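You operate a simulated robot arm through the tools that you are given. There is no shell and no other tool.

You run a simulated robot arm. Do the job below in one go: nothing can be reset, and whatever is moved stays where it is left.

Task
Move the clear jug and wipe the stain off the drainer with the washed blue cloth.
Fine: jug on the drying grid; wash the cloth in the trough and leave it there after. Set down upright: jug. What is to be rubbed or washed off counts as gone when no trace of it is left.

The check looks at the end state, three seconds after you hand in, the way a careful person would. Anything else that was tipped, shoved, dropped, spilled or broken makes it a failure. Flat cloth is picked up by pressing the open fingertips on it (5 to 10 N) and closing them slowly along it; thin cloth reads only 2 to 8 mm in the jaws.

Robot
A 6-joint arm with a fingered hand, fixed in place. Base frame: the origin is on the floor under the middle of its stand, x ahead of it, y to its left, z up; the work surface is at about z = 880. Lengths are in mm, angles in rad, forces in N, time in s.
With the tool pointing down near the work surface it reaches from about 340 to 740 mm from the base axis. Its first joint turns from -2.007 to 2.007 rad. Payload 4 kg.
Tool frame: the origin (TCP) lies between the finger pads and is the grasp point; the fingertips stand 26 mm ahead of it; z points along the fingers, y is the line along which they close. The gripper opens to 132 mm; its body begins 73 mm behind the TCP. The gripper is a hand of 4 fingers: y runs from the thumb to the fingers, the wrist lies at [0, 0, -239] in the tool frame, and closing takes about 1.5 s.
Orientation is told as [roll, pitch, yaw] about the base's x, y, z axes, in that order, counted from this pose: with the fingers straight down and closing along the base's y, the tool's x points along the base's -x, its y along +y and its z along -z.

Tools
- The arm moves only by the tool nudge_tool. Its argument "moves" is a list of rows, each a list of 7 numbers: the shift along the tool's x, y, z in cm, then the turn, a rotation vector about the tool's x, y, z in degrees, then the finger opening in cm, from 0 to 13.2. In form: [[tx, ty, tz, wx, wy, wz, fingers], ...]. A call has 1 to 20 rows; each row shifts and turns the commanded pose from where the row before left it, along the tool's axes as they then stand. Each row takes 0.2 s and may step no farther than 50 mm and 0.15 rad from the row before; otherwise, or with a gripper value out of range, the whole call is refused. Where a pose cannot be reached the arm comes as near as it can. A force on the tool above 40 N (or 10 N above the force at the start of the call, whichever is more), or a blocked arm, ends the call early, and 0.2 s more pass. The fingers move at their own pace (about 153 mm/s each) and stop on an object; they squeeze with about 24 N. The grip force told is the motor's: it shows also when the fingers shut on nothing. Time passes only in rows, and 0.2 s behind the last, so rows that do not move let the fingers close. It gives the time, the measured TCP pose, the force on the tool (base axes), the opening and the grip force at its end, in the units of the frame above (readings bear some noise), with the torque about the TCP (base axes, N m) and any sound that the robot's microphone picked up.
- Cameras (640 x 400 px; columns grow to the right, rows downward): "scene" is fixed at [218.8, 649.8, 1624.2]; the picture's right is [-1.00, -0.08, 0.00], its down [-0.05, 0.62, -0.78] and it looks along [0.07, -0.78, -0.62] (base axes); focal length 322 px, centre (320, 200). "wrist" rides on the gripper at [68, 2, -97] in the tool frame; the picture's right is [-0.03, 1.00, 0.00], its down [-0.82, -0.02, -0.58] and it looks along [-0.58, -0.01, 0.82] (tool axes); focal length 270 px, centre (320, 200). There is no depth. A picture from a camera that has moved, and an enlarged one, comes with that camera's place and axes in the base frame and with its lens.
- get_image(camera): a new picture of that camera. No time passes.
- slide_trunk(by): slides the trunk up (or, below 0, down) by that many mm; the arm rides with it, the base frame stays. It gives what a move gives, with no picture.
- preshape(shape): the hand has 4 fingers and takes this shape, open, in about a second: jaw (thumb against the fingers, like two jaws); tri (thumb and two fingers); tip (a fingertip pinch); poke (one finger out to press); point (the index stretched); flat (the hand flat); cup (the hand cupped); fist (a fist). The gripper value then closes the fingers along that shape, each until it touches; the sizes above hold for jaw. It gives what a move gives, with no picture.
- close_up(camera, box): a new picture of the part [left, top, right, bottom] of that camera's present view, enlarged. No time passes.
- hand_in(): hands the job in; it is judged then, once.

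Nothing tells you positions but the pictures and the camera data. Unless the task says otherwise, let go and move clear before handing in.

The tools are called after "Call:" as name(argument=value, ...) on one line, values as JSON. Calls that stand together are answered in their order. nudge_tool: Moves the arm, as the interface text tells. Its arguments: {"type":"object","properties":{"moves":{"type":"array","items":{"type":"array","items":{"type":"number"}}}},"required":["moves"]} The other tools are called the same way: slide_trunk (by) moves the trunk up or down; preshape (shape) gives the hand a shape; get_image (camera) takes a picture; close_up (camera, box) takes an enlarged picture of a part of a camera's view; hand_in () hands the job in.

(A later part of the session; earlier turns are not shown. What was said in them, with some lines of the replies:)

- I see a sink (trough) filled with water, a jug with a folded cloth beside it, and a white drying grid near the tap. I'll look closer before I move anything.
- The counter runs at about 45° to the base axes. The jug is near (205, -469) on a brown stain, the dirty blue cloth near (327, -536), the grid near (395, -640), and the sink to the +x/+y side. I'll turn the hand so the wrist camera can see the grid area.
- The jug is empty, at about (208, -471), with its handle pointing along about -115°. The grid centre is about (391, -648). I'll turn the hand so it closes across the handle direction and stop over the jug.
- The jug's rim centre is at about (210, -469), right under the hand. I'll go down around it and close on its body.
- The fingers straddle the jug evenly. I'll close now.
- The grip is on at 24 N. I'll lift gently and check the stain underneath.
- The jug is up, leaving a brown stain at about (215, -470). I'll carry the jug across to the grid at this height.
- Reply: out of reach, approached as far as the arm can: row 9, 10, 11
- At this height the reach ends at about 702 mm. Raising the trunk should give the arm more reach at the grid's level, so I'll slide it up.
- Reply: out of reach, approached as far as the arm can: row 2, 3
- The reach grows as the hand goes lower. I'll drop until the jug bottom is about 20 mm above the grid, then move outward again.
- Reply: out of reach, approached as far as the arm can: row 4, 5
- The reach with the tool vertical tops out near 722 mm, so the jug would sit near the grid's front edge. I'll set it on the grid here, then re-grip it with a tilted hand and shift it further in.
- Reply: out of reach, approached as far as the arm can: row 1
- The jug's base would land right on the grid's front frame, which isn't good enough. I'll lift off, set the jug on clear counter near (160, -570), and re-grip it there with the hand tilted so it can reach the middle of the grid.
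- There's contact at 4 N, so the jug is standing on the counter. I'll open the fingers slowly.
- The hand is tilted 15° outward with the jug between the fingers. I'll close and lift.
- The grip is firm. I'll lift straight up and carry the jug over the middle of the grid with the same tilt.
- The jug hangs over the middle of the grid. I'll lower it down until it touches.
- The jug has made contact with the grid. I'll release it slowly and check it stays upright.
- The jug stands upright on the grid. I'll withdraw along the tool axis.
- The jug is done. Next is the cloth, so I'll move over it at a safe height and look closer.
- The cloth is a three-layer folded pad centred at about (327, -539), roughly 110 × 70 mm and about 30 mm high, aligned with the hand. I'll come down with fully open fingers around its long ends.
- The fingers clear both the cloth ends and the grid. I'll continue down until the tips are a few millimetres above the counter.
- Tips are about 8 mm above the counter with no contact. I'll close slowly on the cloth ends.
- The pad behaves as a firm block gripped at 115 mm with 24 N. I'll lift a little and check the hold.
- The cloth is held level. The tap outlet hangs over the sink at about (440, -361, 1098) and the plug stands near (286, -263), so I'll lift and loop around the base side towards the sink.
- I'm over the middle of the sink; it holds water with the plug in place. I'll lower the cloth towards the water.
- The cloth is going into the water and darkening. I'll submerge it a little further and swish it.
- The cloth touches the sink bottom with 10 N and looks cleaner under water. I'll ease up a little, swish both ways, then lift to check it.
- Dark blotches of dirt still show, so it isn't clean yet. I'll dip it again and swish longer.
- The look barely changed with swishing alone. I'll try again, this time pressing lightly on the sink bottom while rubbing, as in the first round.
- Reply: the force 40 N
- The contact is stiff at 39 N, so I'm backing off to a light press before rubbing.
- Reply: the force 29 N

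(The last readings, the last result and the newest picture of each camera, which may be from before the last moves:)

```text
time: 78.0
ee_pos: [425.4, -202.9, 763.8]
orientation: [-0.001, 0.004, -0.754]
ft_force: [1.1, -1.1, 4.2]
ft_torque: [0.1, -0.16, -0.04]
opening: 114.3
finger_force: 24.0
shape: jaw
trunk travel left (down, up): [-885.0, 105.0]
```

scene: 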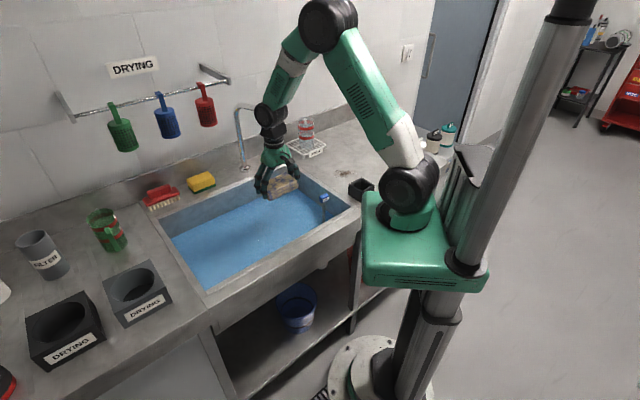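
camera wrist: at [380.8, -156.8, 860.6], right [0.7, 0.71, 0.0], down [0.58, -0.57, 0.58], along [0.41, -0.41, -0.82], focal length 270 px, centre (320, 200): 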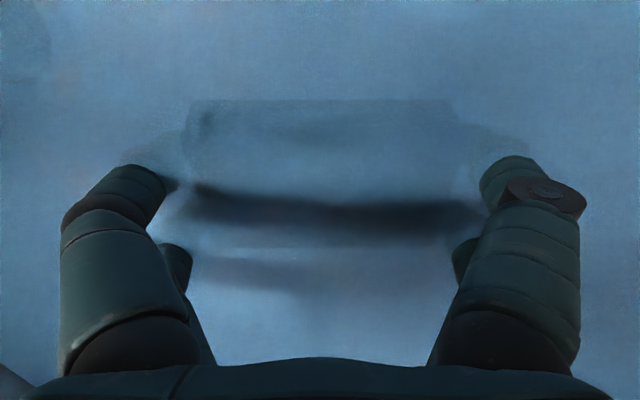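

Call:
nudge_tool(moves=[[0, 2, 0.03, 0, 0, 0, 8], [0, 2, 0, 0, 0, 0, 8], [0, -2, 0, 0, 0, 0, 8], [0, -2, 0, 0, 0, 0, 8], [0, -2, 0, 0, 0, 0, 8], [0, -2, 0, 0, 0, 0, 8], [0, 2, 0, 0, 0, 0, 8], [0, 2, 0, 0, 0, 0, 8], [2, 0, 0, 0, 0, 0, 8], [2, 0, 0, 0, 0, 0, 8], [-2, 0, 0, 0, 0, 0, 8], [-2, 0, 0, 0, 0, 0, 8], [-2, 0, 0, 0, 0, 0, 8], [-2, 0, 0, 0, 0, 0, 8], [2, 0, 0, 0, 0, 0, 8], [2, 0, 0, 0, 0, 0, 8], [0, 0, 0, 0, 0, 0, 8]])

Call:
nudge_tool(moves=[[0, 0, -2, 0, 0, 0, 8], [0, 0, -3, 0, 0, 0, 8], [0, 0, -3, 0, 0, 0, 8], [0, 0, 0, 0, 0, 0, 8]])

Call:
close_up(camera="wrist", box=[170, 80, 480, 260])

Call:
close_up(camera="scene", box=[260, 185, 330, 240])

```text
time: 81.6
ee_pos: [428.5, -202.4, 763.8]
orientation: [0.001, 0.001, -0.751]
ft_force: [-0.6, -0.3, -0.3]
ft_torque: [0.0, -0.03, -0.03]
opening: 114.3
finger_force: 23.9
shape: jaw
trunk travel left (down, up): [-885.0, 105.0]
```

```text
time: 82.6
ee_pos: [427.9, -207.2, 842.8]
orientation: [0.001, 0.0, -0.752]
ft_force: [0.8, 0.0, -0.2]
ft_torque: [0.01, -0.04, 0.01]
opening: 114.4
finger_force: 24.1
shape: jaw
trunk travel left (down, up): [-885.0, 105.0]
```

```text
2.06 times, centred on (325, 170) of wrist
camera zoom: at [379.0, -158.3, 938.5], right [0.7, 0.71, 0.0], down [0.58, -0.57, 0.58], along [0.41, -0.41, -0.82], focal length 558 px, centre (310, 262)
```

zoom: 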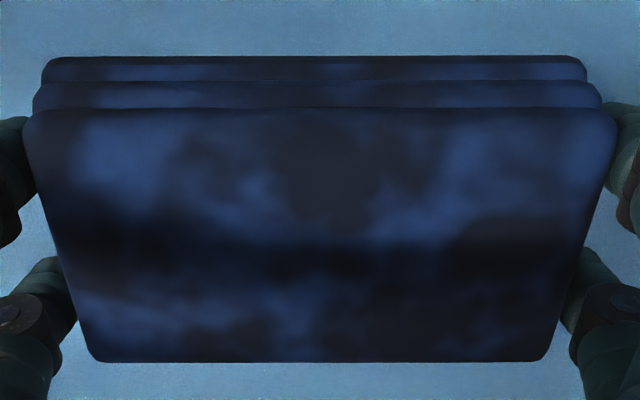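

```text
7.27 times, centred on (295, 212) of scene
camera zoom: at [218.8, 649.8, 1624.2], right [-1.0, -0.08, 0.0], down [-0.05, 0.62, -0.78], along [0.07, -0.78, -0.62], focal length 2343 px, centre (502, 109)
```

zoom: 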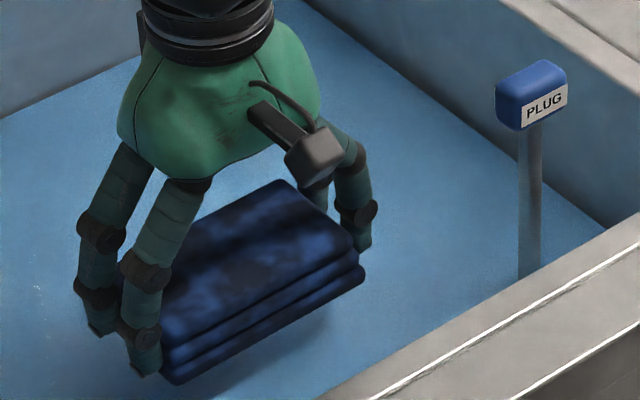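

Repeated washing makes no further change: no tan is left, just dark, wet, mottled blue, so I take the cloth as washed. I'll raise it and take it back the same safe way towards the stain.

Call:
nudge_tool(moves=[[0, 0, -3, 0, 0, 0, 8], [0, 0, -4.5, 0, 0, 0, 8], [0, 0, -4.5, 0, 0, 0, 8], [0, 0, -4.5, 0, 0, 0, 8], [0, 0, -0.7, 0, 0, 0, 8], [0, 0, 0, 0, 0, 0, 8], [1.58, -2.265, 0, 0, 0, 0, 8], [1.58, -2.265, 0, 0, 0, 0, 8], [1.58, -2.265, 0, 0, 0, 0, 8], [1.58, -2.265, 0, 0, 0, 0, 8], [-0.77, -2.996, 0, 0, 0, 0, 8], [-0.77, -2.996, 0, 0, 0, 0, 8], [-0.77, -2.996, 0, 0, 0, 0, 8], [-0.77, -2.996, 0, 0, 0, 0, 8], [-0.77, -2.996, 0, 0, 0, 0, 8], [-0.77, -2.996, 0, 0, 0, 0, 8], [-0.77, -2.996, 0, 0, 0, 0, 8], [0, 0, 0, 0, 0, 0, 8]])

Call:
get_image(camera="wrist")

Call:
get_image(camera="scene")

Call:
close_up(camera="scene", box=[300, 120, 400, 210])

```text
time: 86.4
ee_pos: [216.5, -416.6, 1014.8]
orientation: [0.0, 0.001, -0.753]
ft_force: [0.0, -0.3, 0.3]
ft_torque: [0.03, -0.01, 0.0]
opening: 114.2
finger_force: 23.7
shape: jaw
trunk travel left (down, up): [-885.0, 105.0]
```

```text
taken
camera wrist: at [167.8, -369.6, 1111.4], right [0.7, 0.71, 0.0], down [0.58, -0.57, 0.58], along [0.41, -0.41, -0.82], focal length 270 px, centre (320, 200)
```

wrist: 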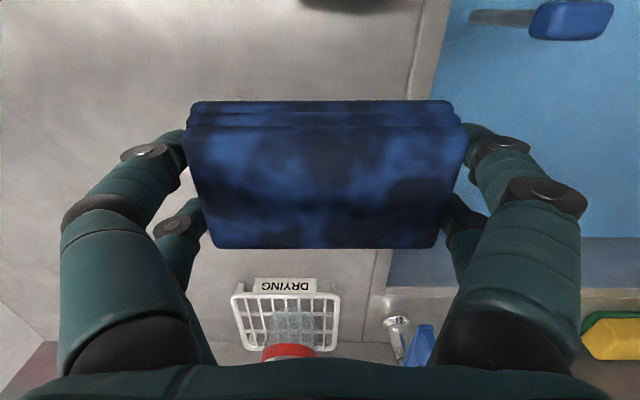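

```text
taken
```

scene: 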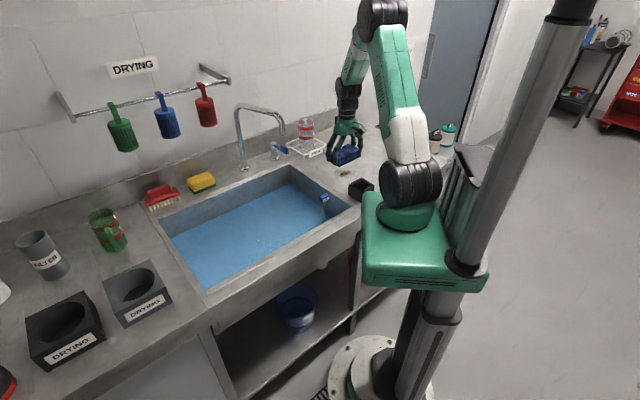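

```text
4.44 times, centred on (350, 165) of scene
camera zoom: at [218.8, 649.8, 1624.2], right [-1.0, -0.08, 0.0], down [-0.05, 0.62, -0.78], along [0.07, -0.78, -0.62], focal length 1432 px, centre (187, 356)
```

zoom: 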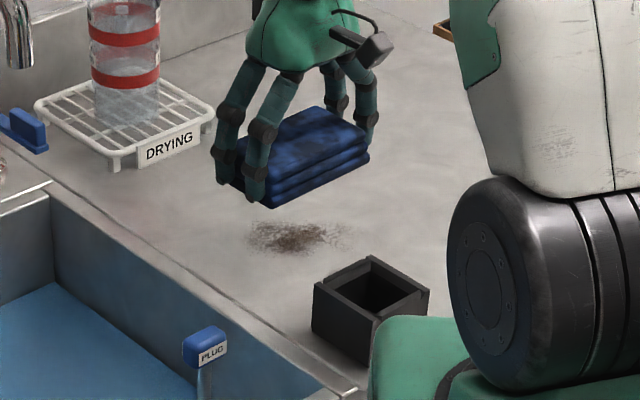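

The cloth is back in the light and plainly blue. The stain spans about x 161..264, y -502..-443. I'll move over its centre and lower.

Call:
nudge_tool(moves=[[-1.8, -2.18, 0, 0, 0, 0, 8], [-1.8, -2.18, 0, 0, 0, 0, 8], [0, 0, 3, 0, 0, 0, 8], [0, 0, 3, 0, 0, 0, 8], [0, 0, 2, 0, 0, 0, 8], [0, 0, 1, 0, 0, 0, 8], [0, 0, 0, 0, 0, 0, 8]])

Call:
get_image(camera="wrist")

Call:
close_up(camera="scene", box=[300, 120, 400, 210])

```text
time: 88.0
ee_pos: [212.2, -473.5, 925.8]
orientation: [0.001, 0.001, -0.751]
ft_force: [-0.5, 0.8, -0.6]
ft_torque: [0.01, 0.01, -0.02]
opening: 114.4
finger_force: 24.3
shape: jaw
trunk travel left (down, up): [-885.0, 105.0]
```

```text
taken
camera wrist: at [162.9, -427.0, 1021.4], right [0.7, 0.71, 0.0], down [0.58, -0.57, 0.58], along [0.41, -0.41, -0.82], focal length 270 px, centre (320, 200)
```

wrist: 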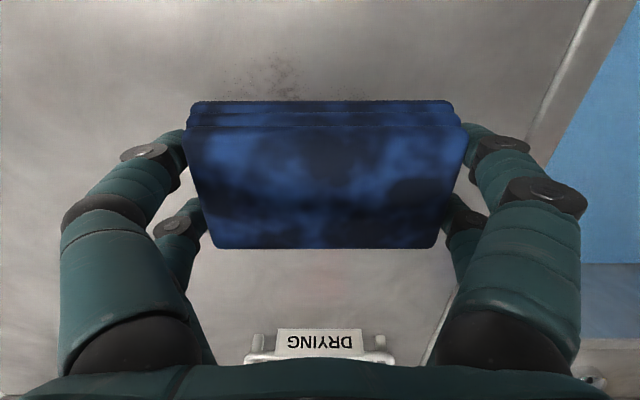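

```text
4.44 times, centred on (350, 165) of scene
camera zoom: at [218.8, 649.8, 1624.2], right [-1.0, -0.08, 0.0], down [-0.05, 0.62, -0.78], along [0.07, -0.78, -0.62], focal length 1432 px, centre (187, 356)
```

zoom: 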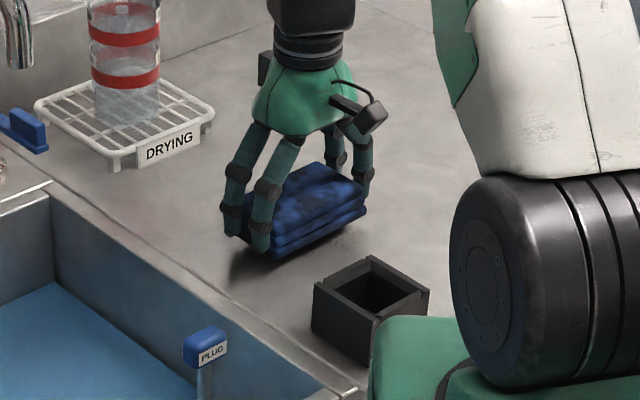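

Call:
nudge_tool(moves=[[0, 0, 0.6, 0, 0, 0, 8], [0, 0, 0.2, 0, 0, 0, 8], [0, 0, 0.1, 0, 0, 0, 8], [0, 0, 0, 0, 0, 0, 8]])

```text
time: 89.0
ee_pos: [211.9, -475.0, 916.7]
orientation: [-0.001, 0.0, -0.752]
ft_force: [-0.4, -0.2, -0.4]
ft_torque: [0.0, -0.02, -0.01]
opening: 114.2
finger_force: 23.8
shape: jaw
trunk travel left (down, up): [-885.0, 105.0]
```

Call:
nudge_tool(moves=[[0, 0, 0.1, 0, 0, 0, 8], [0, 0, 0.1, 0, 0, 0, 8], [0, 0, 0, 0, 0, 0, 8]])

```text
time: 89.8
ee_pos: [210.1, -473.5, 914.0]
orientation: [0.001, 0.0, -0.752]
ft_force: [-0.9, 0.9, 0.5]
ft_torque: [0.0, -0.04, 0.02]
opening: 114.1
finger_force: 24.2
shape: jaw
trunk travel left (down, up): [-885.0, 105.0]
```

Call:
nudge_tool(moves=[[0, 0, 0.1, 0, 0, 0, 8], [0, 0, 0, 0, 0, 0, 8]])

```text
time: 90.4
ee_pos: [210.2, -473.1, 912.5]
orientation: [0.0, -0.001, -0.753]
ft_force: [0.2, -0.4, 0.9]
ft_torque: [0.02, 0.01, -0.06]
opening: 114.4
finger_force: 24.2
shape: jaw
trunk travel left (down, up): [-885.0, 105.0]
```

Call:
nudge_tool(moves=[[0, 0, 0.1, 0, 0, 0, 8], [0, 0, 0, 0, 0, 0, 8]])

```text
time: 91.0
ee_pos: [210.8, -473.6, 912.4]
orientation: [0.0, 0.001, -0.752]
ft_force: [0.1, 2.1, 6.0]
ft_torque: [0.09, 0.06, -0.02]
opening: 114.5
finger_force: 24.3
shape: jaw
trunk travel left (down, up): [-885.0, 105.0]
```

Light contact at 6 N. I'll press slightly more and rub back and forth over the stain.

Call:
nudge_tool(moves=[[2, 0, 0.05, 0, 0, 0, 8], [2, 0, 0, 0, 0, 0, 8], [-2, 0, 0, 0, 0, 0, 8], [-2, 0, 0, 0, 0, 0, 8], [-2, 0, 0, 0, 0, 0, 8], [-2, 0, 0, 0, 0, 0, 8], [2, 0, 0, 0, 0, 0, 8], [2, 0, 0, 0, 0, 0, 8], [0, 1.5, 0, 0, 0, 0, 8], [2, 0, 0, 0, 0, 0, 8], [2, 0, 0, 0, 0, 0, 8], [-2, 0, 0, 0, 0, 0, 8], [-2, 0, 0, 0, 0, 0, 8], [-2, 0, 0, 0, 0, 0, 8], [-2, 0, 0, 0, 0, 0, 8], [2, 0, 0, 0, 0, 0, 8], [2, 0, 0, 0, 0, 0, 8], [0, -1.5, 0, 0, 0, 0, 8], [0, 0, 0, 0, 0, 0, 8]])

Call:
get_image(camera="wrist")

Call:
close_up(camera="scene", box=[300, 120, 400, 210])

```text
time: 95.0
ee_pos: [210.5, -470.8, 912.4]
orientation: [0.001, 0.002, -0.752]
ft_force: [6.6, 7.2, 23.8]
ft_torque: [0.08, 0.05, 0.01]
opening: 113.5
finger_force: 24.0
shape: jaw
trunk travel left (down, up): [-885.0, 105.0]
```

```text
taken
camera wrist: at [161.4, -423.7, 1008.0], right [0.7, 0.71, 0.0], down [0.58, -0.57, 0.58], along [0.41, -0.41, -0.82], focal length 270 px, centre (320, 200)
```

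wrist: 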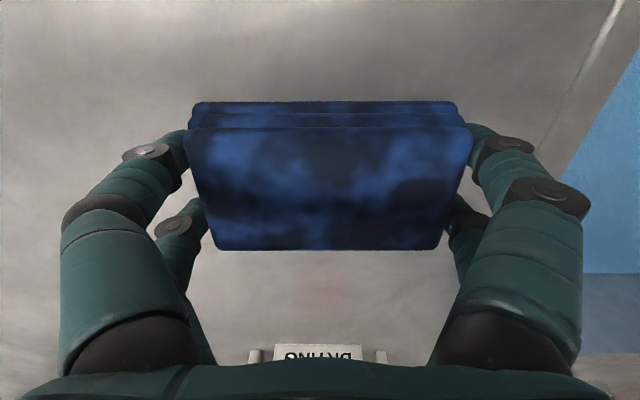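

```text
4.44 times, centred on (350, 165) of scene
camera zoom: at [218.8, 649.8, 1624.2], right [-1.0, -0.08, 0.0], down [-0.05, 0.62, -0.78], along [0.07, -0.78, -0.62], focal length 1432 px, centre (187, 356)
```

zoom: 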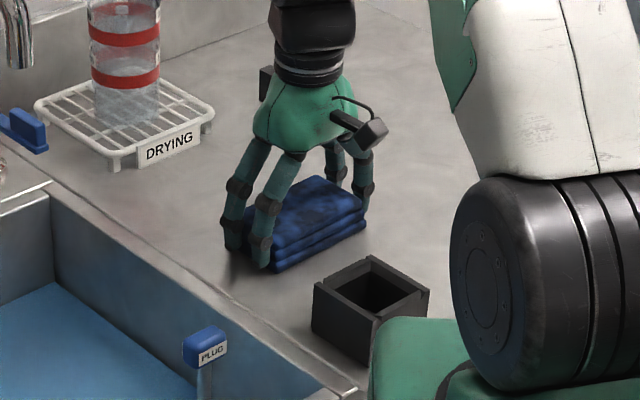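

The visible part of the stain is disappearing. I'll rub the other side of the area, then lift to inspect.

Call:
nudge_tool(moves=[[0, -2, -0.05, 0, 0, 0, 8], [2, 0, 0, 0, 0, 0, 8], [2, 0, 0, 0, 0, 0, 8], [-2, 0, 0, 0, 0, 0, 8], [-2, 0, 0, 0, 0, 0, 8], [-2, 0, 0, 0, 0, 0, 8], [-2, 0, 0, 0, 0, 0, 8], [2, 0, 0, 0, 0, 0, 8], [2, 0, 0, 0, 0, 0, 8], [0, 2, 0, 0, 0, 0, 8], [2, 1, 0, 0, 0, 0, 8], [2, 0, 0, 0, 0, 0, 8], [-2, -1, 0, 0, 0, 0, 8], [-2, 0, 0, 0, 0, 0, 8], [-2, 0, 0, 0, 0, 0, 8], [-2, 0, 0, 0, 0, 0, 8], [2, 0, 0, 0, 0, 0, 8], [2, 0, 0, 0, 0, 0, 8], [0, 0, -1, 0, 0, 0, 8], [0, 0, -3, 0, 0, 0, 8]])

Call:
nudge_tool(moves=[[0, 0, -3, 0, 0, 0, 8], [-3, 0, -2, 0, 0, 0, 8], [-4, 0, 0, 0, 0, 0, 8], [-2, 0, 0, 0, 0, 0, 8], [0, 0, 0, 0, 0, 0, 8]])

Call:
get_image(camera="wrist")

Call:
close_up(camera="scene", box=[300, 120, 400, 210])

```text
time: 99.2
ee_pos: [212.4, -472.4, 954.1]
orientation: [-0.001, 0.0, -0.752]
ft_force: [0.0, 0.2, -0.4]
ft_torque: [-0.04, -0.01, 0.0]
opening: 113.8
finger_force: 24.4
shape: jaw
trunk travel left (down, up): [-885.0, 105.0]
```

```text
time: 100.4
ee_pos: [279.0, -534.1, 1001.9]
orientation: [0.001, -0.001, -0.751]
ft_force: [-0.4, 0.2, -0.6]
ft_torque: [0.01, -0.02, 0.01]
opening: 113.6
finger_force: 24.2
shape: jaw
trunk travel left (down, up): [-885.0, 105.0]
```

```text
taken
camera wrist: at [230.5, -487.2, 1098.7], right [0.7, 0.71, 0.0], down [0.58, -0.57, 0.58], along [0.41, -0.41, -0.82], focal length 270 px, centre (320, 200)
```

wrist: 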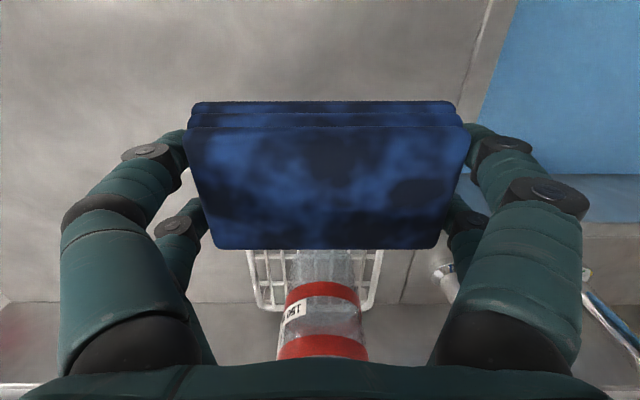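

```text
4.44 times, centred on (350, 165) of scene
camera zoom: at [218.8, 649.8, 1624.2], right [-1.0, -0.08, 0.0], down [-0.05, 0.62, -0.78], along [0.07, -0.78, -0.62], focal length 1432 px, centre (187, 356)
```

zoom: 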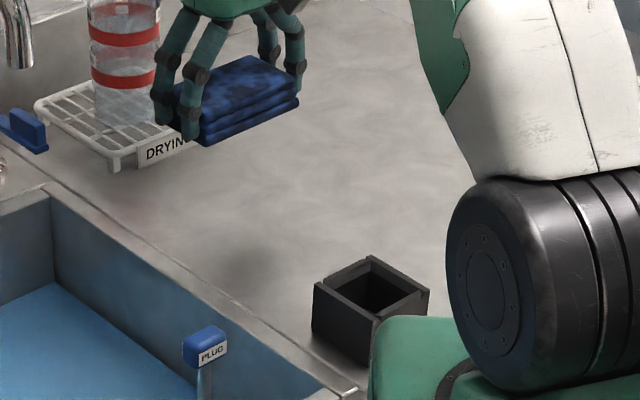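

Call:
close_up(camera="scene", box=[335, 155, 390, 195])

Call:
close_up(camera="wrist", box=[100, 0, 480, 110])

```text
10.00 times, centred on (362, 175) of scene
camera zoom: at [218.8, 649.8, 1624.2], right [-1.0, -0.08, 0.0], down [-0.05, 0.62, -0.78], along [0.07, -0.78, -0.62], focal length 3222 px, centre (-105, 450)
```

zoom: 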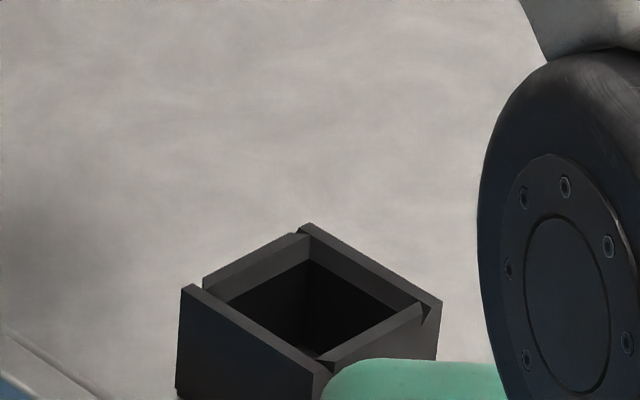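

```text
1.68 times, centred on (290, 55) of wrist
camera zoom: at [230.5, -487.2, 1098.7], right [0.7, 0.71, 0.0], down [0.58, -0.57, 0.58], along [0.41, -0.41, -0.82], focal length 455 px, centre (370, 444)
```

zoom: 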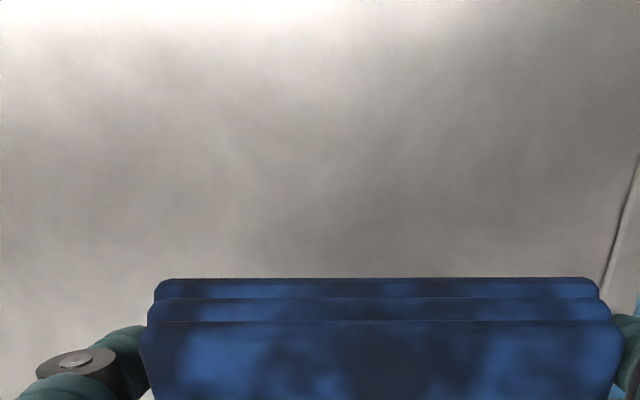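

Call:
close_up(camera="scene", box=[320, 155, 370, 187])

```text
12.50 times, centred on (345, 171) of scene
camera zoom: at [218.8, 649.8, 1624.2], right [-1.0, -0.08, 0.0], down [-0.05, 0.62, -0.78], along [0.07, -0.78, -0.62], focal length 4028 px, centre (8, 562)
```

zoom: 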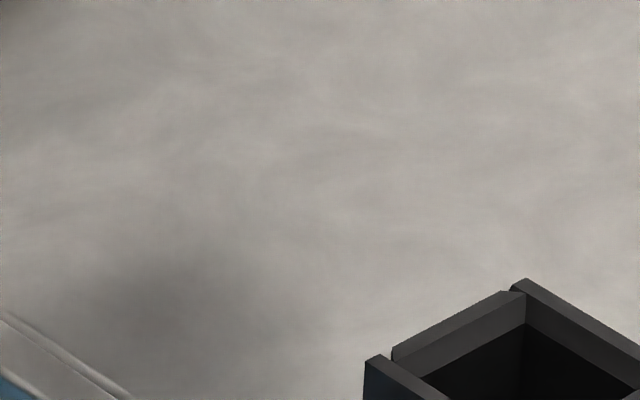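

Call:
nudge_tool(moves=[[1.5, 0, -2, 0, 0, 0, 8], [1.5, 0, -2, 0, 0, 0, 8], [0, 0, -2, 0, 0, 0, 8], [0, 0, 0, 0, 0, 0, 8]])

Call:
close_up(camera="wrist", box=[120, 0, 500, 120])

Call:
close_up(camera="wrist", box=[230, 0, 410, 110])

```text
time: 101.4
ee_pos: [256.3, -514.8, 1063.9]
orientation: [0.001, 0.0, -0.751]
ft_force: [-0.3, 1.1, 0.0]
ft_torque: [0.02, 0.01, 0.0]
opening: 113.6
finger_force: 23.9
shape: jaw
trunk travel left (down, up): [-885.0, 105.0]
```

```text
1.68 times, centred on (310, 60) of wrist
camera zoom: at [207.3, -466.9, 1159.5], right [0.7, 0.71, 0.0], down [0.58, -0.57, 0.58], along [0.41, -0.41, -0.82], focal length 455 px, centre (337, 436)
```

zoom: 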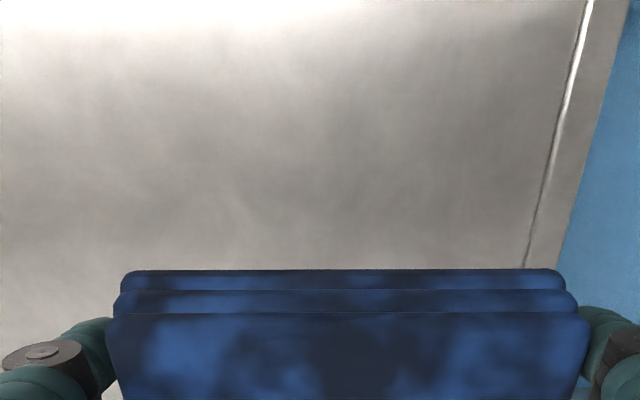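

```text
3.56 times, centred on (320, 55) of wrist
camera zoom: at [207.3, -466.9, 1159.5], right [0.7, 0.71, 0.0], down [0.58, -0.57, 0.58], along [0.41, -0.41, -0.82], focal length 961 px, centre (320, 716)
```

zoom: 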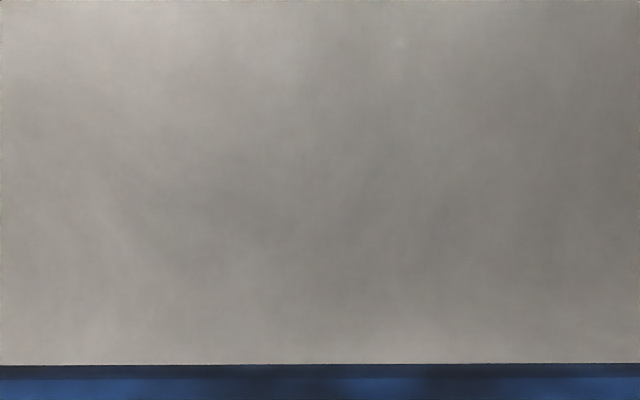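

Call:
nudge_tool(moves=[[2, 0, 0, 0, 0, 0, 8], [0, 0, 0, 0, 0, 0, 8]])

Call:
close_up(camera="wrist", box=[230, 0, 410, 110])

```text
time: 102.0
ee_pos: [242.2, -501.1, 1062.3]
orientation: [-0.001, 0.0, -0.753]
ft_force: [-0.4, 0.2, -0.9]
ft_torque: [0.0, -0.05, 0.0]
opening: 113.5
finger_force: 23.4
shape: jaw
trunk travel left (down, up): [-885.0, 105.0]
```

```text
3.56 times, centred on (320, 55) of wrist
camera zoom: at [192.7, -453.5, 1158.0], right [0.7, 0.71, 0.0], down [0.58, -0.57, 0.58], along [0.41, -0.41, -0.82], focal length 961 px, centre (320, 716)
```

zoom: 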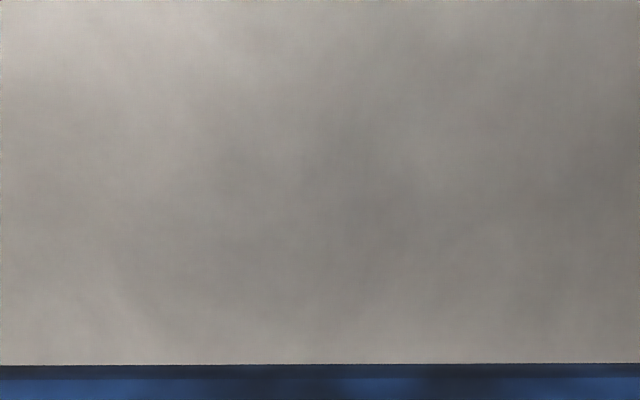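

The drainer is clean. Now I'll take the cloth back to the trough by the same loop to rinse it and leave it there.

Call:
nudge_tool(moves=[[1.2, 0.8, 0, 0, 0, 0, 8], [2.4, 1.7, 0, 0, 0, 0, 8], [2.4, 1.7, 0, 0, 0, 0, 8], [2.4, 1.7, 0, 0, 0, 0, 8], [0.718, 3.207, 0, 0, 0, 0, 8], [0.718, 3.207, 0, 0, 0, 0, 8], [0.718, 3.207, 0, 0, 0, 0, 8], [0.718, 3.207, 0, 0, 0, 0, 8], [0.718, 3.207, 0, 0, 0, 0, 8], [0.718, 3.207, 0, 0, 0, 0, 8], [-1.495, 2.425, 0, 0, 0, 0, 8], [-1.495, 2.425, 0, 0, 0, 0, 8], [-1.495, 2.425, 0, 0, 0, 0, 8], [-1.495, 2.425, 0, 0, 0, 0, 8], [0, 0, 0, 0, 0, 0, 8]])

Call:
get_image(camera="scene")

Call:
get_image(camera="wrist")

```text
time: 105.2
ee_pos: [429.4, -200.7, 1059.5]
orientation: [0.0, 0.0, -0.752]
ft_force: [-0.1, 0.0, -0.3]
ft_torque: [-0.01, 0.02, 0.0]
opening: 113.5
finger_force: 24.0
shape: jaw
trunk travel left (down, up): [-885.0, 105.0]
```

```text
taken
```

scene: 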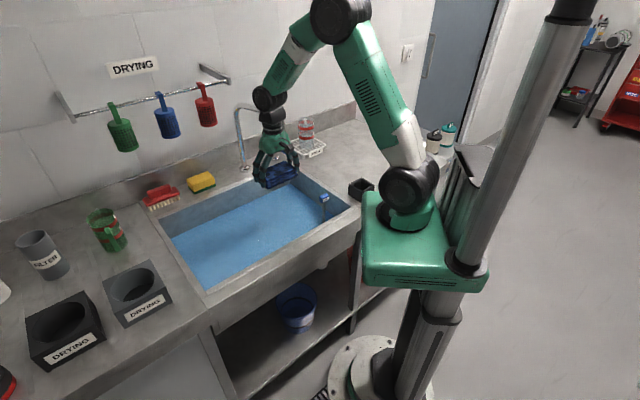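

```text
taken
camera wrist: at [380.5, -153.0, 1155.6], right [0.7, 0.71, 0.0], down [0.58, -0.57, 0.58], along [0.41, -0.41, -0.82], focal length 270 px, centre (320, 200)
```

wrist: 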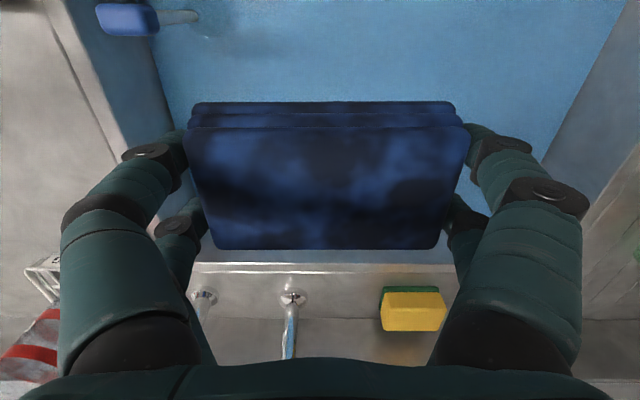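

Call:
close_up(camera="scene", box=[290, 120, 400, 200])

Call:
nudge_tool(moves=[[0, 0, 3, 0, 0, 0, 8], [0, 0, 4, 0, 0, 0, 8], [0, 0, 4, 0, 0, 0, 8], [0, 0, 4, 0, 0, 0, 8], [0, 0, 4, 0, 0, 0, 8], [0, 0, 4, 0, 0, 0, 8], [0, 0, 3, 0, 0, 0, 8], [0, 0, 2.5, 0, 0, 0, 8], [0, 3, 0, 0, 0, 0, 8], [0, -3, 0, 0, 0, 0, 8], [0, -3, 0, 0, 0, 0, 8], [0, 3, 0, 0, 0, 0, 8], [0, 3, 0, 0, 0, 0, 8], [0, -3, 0, 0, 0, 0, 8], [0, -3, 0, 0, 0, 0, 8], [0, 3, 0, 0, 0, 0, 8], [0, 0, 0, 0, 0, 0, 8]])

```text
5.00 times, centred on (345, 160) of scene
camera zoom: at [218.8, 649.8, 1624.2], right [-1.0, -0.08, 0.0], down [-0.05, 0.62, -0.78], along [0.07, -0.78, -0.62], focal length 1611 px, centre (195, 400)
```

zoom: 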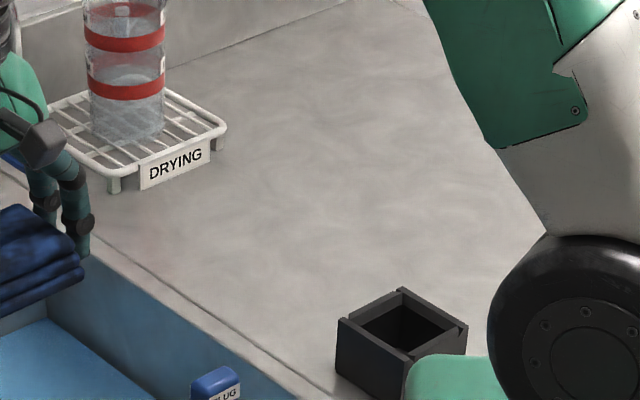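

```text
time: 108.8
ee_pos: [427.9, -203.1, 778.3]
orientation: [0.0, -0.001, -0.755]
ft_force: [0.3, 0.0, 0.2]
ft_torque: [-0.01, 0.02, 0.0]
opening: 113.5
finger_force: 24.0
shape: jaw
trunk travel left (down, up): [-885.0, 105.0]
```

The drainer shows no trace. I'll swish the cloth once more fully submerged, then set it on the sink bottom.

Call:
nudge_tool(moves=[[0, 0, 1, 0, 0, 0, 8], [0, 3, 0, 0, 0, 0, 8], [0, -3, 0, 0, 0, 0, 8], [0, -3, 0, 0, 0, 0, 8], [0, 3, 0, 0, 0, 0, 8], [2, 0, 0, 0, 0, 0, 8], [-2, 0, 0, 0, 0, 0, 8], [-2, 0, 0, 0, 0, 0, 8], [2, 0, 0, 0, 0, 0, 8], [0, 3, 0, 0, 0, 0, 8], [0, -3, 0, 0, 0, 0, 8], [0, -3, 0, 0, 0, 0, 8], [0, 3, 0, 0, 0, 0, 8], [0, 0, 0.2, 0, 0, 0, 8], [0, 0, 0.1, 0, 0, 0, 8], [0, 0, 0, 0, 0, 0, 8]])

```text
time: 112.2
ee_pos: [429.7, -201.8, 764.0]
orientation: [0.001, 0.0, -0.751]
ft_force: [-0.6, -0.6, -0.5]
ft_torque: [-0.01, 0.01, -0.01]
opening: 113.6
finger_force: 23.8
shape: jaw
trunk travel left (down, up): [-885.0, 105.0]
```

Call:
nudge_tool(moves=[[0, 0, 0.1, 0, 0, 0, 8], [0, 0, 0.05, 0, 0, 0, 8], [0, 0, 0, 0, 0, 0, 8]])

```text
time: 113.0
ee_pos: [428.7, -201.5, 762.9]
orientation: [-0.001, 0.0, -0.754]
ft_force: [-0.4, 0.5, -0.9]
ft_torque: [0.01, 0.0, 0.0]
opening: 113.5
finger_force: 23.7
shape: jaw
trunk travel left (down, up): [-885.0, 105.0]
```

Call:
nudge_tool(moves=[[0, 0, 0.1, 0, 0, 0, 8], [0, 0, 0, 0, 0, 0, 8]])

```text
time: 113.6
ee_pos: [429.5, -201.1, 763.4]
orientation: [0.001, 0.0, -0.752]
ft_force: [-0.7, -0.6, 13.2]
ft_torque: [-0.09, 0.17, 0.01]
opening: 113.8
finger_force: 24.0
shape: jaw
trunk travel left (down, up): [-885.0, 105.0]
```

The cloth is on the sink bottom (13 N). I'll open the fingers and check it stays down.

Call:
nudge_tool(moves=[[0, 0, -0.05, 0, 0, 0, 11.5], [0, 0, 0, 0, 0, 0, 12], [0, 0, 0, 0, 0, 0, 12.6], [0, 0, 0, 0, 0, 0, 13.2], [0, 0, 0, 0, 0, 0, 13.2], [0, 0, 0, 0, 0, 0, 13.2]])

Call:
get_image(camera="wrist")

```text
time: 115.0
ee_pos: [430.2, -201.2, 761.7]
orientation: [0.0, -0.001, -0.752]
ft_force: [0.3, -0.2, 0.2]
ft_torque: [0.0, 0.0, 0.05]
opening: 131.8
finger_force: 0.1
shape: jaw
trunk travel left (down, up): [-885.0, 105.0]
```

```text
taken
camera wrist: at [381.5, -152.9, 857.9], right [0.7, 0.71, 0.0], down [0.58, -0.57, 0.58], along [0.41, -0.41, -0.82], focal length 270 px, centre (320, 200)
```

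wrist: 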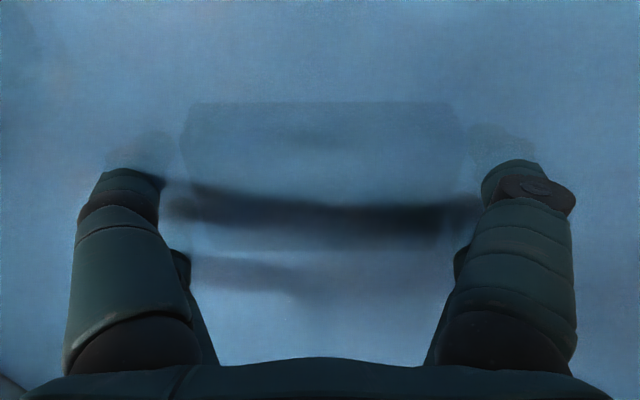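

Released. I'll rise slowly, straight up out of the water.

Call:
nudge_tool(moves=[[0, 0, -1, 0, 0, 0, 13.2], [0, 0, -1.5, 0, 0, 0, 13.2], [0, 0, -2, 0, 0, 0, 13.2], [0, 0, -3, 0, 0, 0, 13.2], [0, 0, -3, 0, 0, 0, 13.2], [0, 0, -3, 0, 0, 0, 13.2], [0, 0, -4, 0, 0, 0, 13.2], [0, 0, -4, 0, 0, 0, 13.2], [0, 0, -4, 0, 0, 0, 13.2], [0, 0, -4, 0, 0, 0, 13.2], [0, 0, 0, 0, 0, 0, 13.2]])

Call:
get_image(camera="wrist")

Call:
get_image(camera="scene")

```text
time: 117.4
ee_pos: [431.6, -201.9, 1056.1]
orientation: [-0.001, 0.0, -0.753]
ft_force: [-0.6, -0.2, -0.1]
ft_torque: [-0.02, 0.0, 0.02]
opening: 131.8
finger_force: 0.1
shape: jaw
trunk travel left (down, up): [-885.0, 105.0]
```

```text
taken
camera wrist: at [382.0, -153.3, 1152.3], right [0.7, 0.71, 0.0], down [0.58, -0.57, 0.58], along [0.41, -0.41, -0.82], focal length 270 px, centre (320, 200)
```

wrist: 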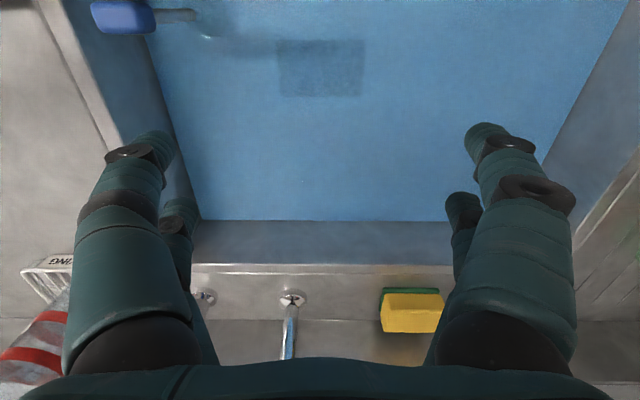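

```text
taken
```

scene: 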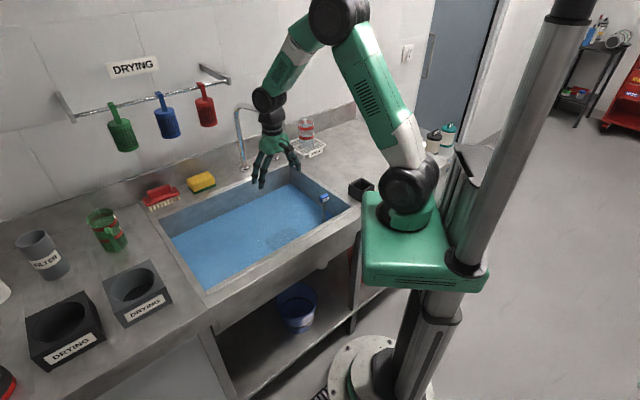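

The cloth lies on the trough bottom under water. I'll do a last check of the cloth, the drainer and the jug.

Call:
close_up(camera="wrist", box=[220, 10, 420, 130])

Call:
close_up(camera="scene", box=[280, 100, 400, 200])

Call:
close_up(camera="scene", box=[315, 150, 375, 190])

Call:
close_up(camera="scene", box=[160, 150, 370, 290])

```text
3.20 times, centred on (320, 70) of wrist
camera zoom: at [382.0, -153.3, 1152.3], right [0.7, 0.71, 0.0], down [0.58, -0.57, 0.58], along [0.41, -0.41, -0.82], focal length 865 px, centre (320, 616)
```

zoom: 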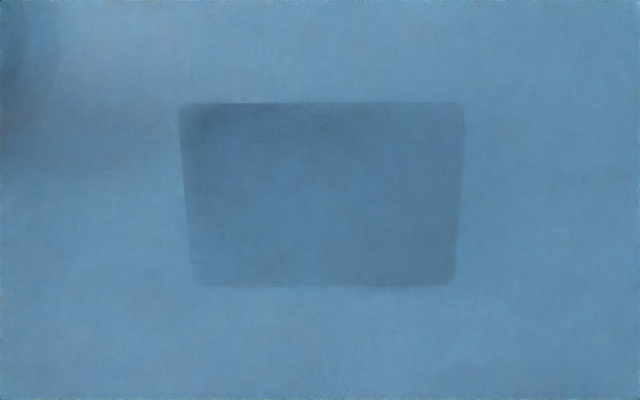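

```text
4.00 times, centred on (340, 150) of scene
camera zoom: at [218.8, 649.8, 1624.2], right [-1.0, -0.08, 0.0], down [-0.05, 0.62, -0.78], along [0.07, -0.78, -0.62], focal length 1289 px, centre (240, 400)
```

zoom: 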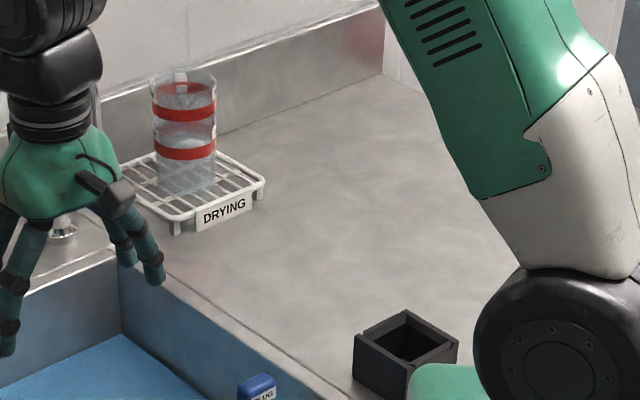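

```text
10.00 times, centred on (345, 170) of scene
camera zoom: at [218.8, 649.8, 1624.2], right [-1.0, -0.08, 0.0], down [-0.05, 0.62, -0.78], along [0.07, -0.78, -0.62], focal length 3222 px, centre (70, 500)
```

zoom: 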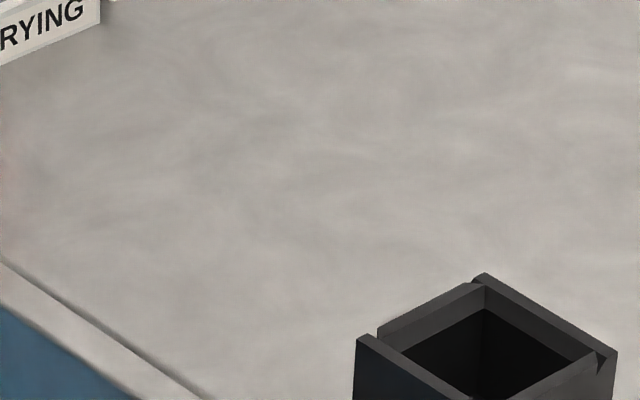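

```text
2.86 times, centred on (265, 220) of scene
camera zoom: at [218.8, 649.8, 1624.2], right [-1.0, -0.08, 0.0], down [-0.05, 0.62, -0.78], along [0.07, -0.78, -0.62], focal length 921 px, centre (477, 143)
```

zoom: 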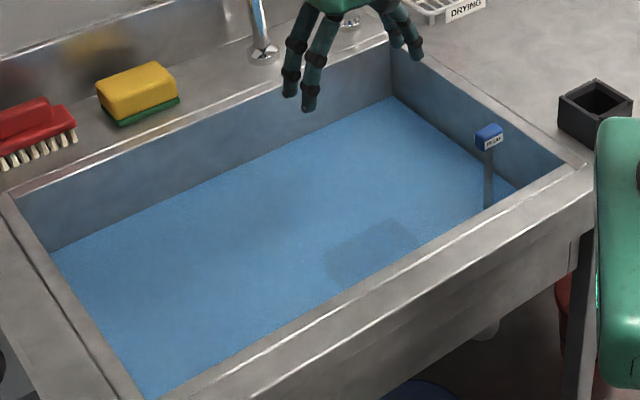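

Call:
close_up(camera="scene", box=[285, 145, 345, 185])

```text
10.00 times, centred on (315, 165) of scene
camera zoom: at [218.8, 649.8, 1624.2], right [-1.0, -0.08, 0.0], down [-0.05, 0.62, -0.78], along [0.07, -0.78, -0.62], focal length 3222 px, centre (370, 550)
```

zoom: 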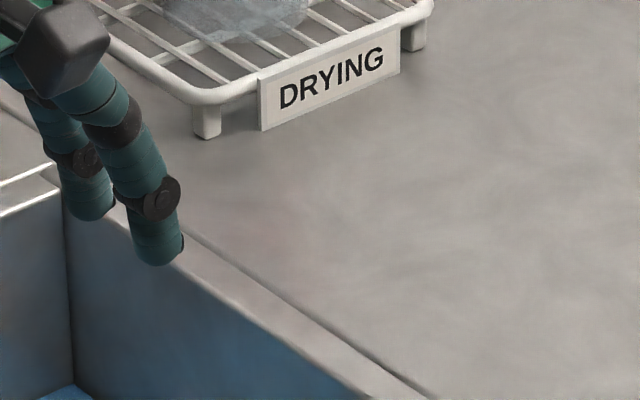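

The jug stands upright on the drying grid, the drainer is clean (the faint pink tint is only the red bands' reflection in the steel), and the washed cloth lies in the trough with the hand empty and clear. I'm handing in.

Call:
hand_in()

```text
The job is handed in.
```

The job is handed in, and the last pictures showed every part done. I don't have the judge's result.

- **Jug:** it stands upright near the middle of the drying grid. I set it down once on clear counter partway, because the first grip couldn't reach far enough.
- **Stain:** I wiped it off the drainer with the washed cloth, and close-ups from both cameras showed no trace left. A faint pink tint in front of the grid is the jug's red bands reflecting in the steel.
- **Cloth:** I washed it in the trough before wiping, rinsed it again afterwards and left it on the trough bottom under water. The tan dirt was gone after the first wash. Some darker mottling stayed the same through two more washes, so I took it for wet fabric rather than dirt.

Nothing else looked disturbed, and the hand was empty and clear above the sink when I handed in.
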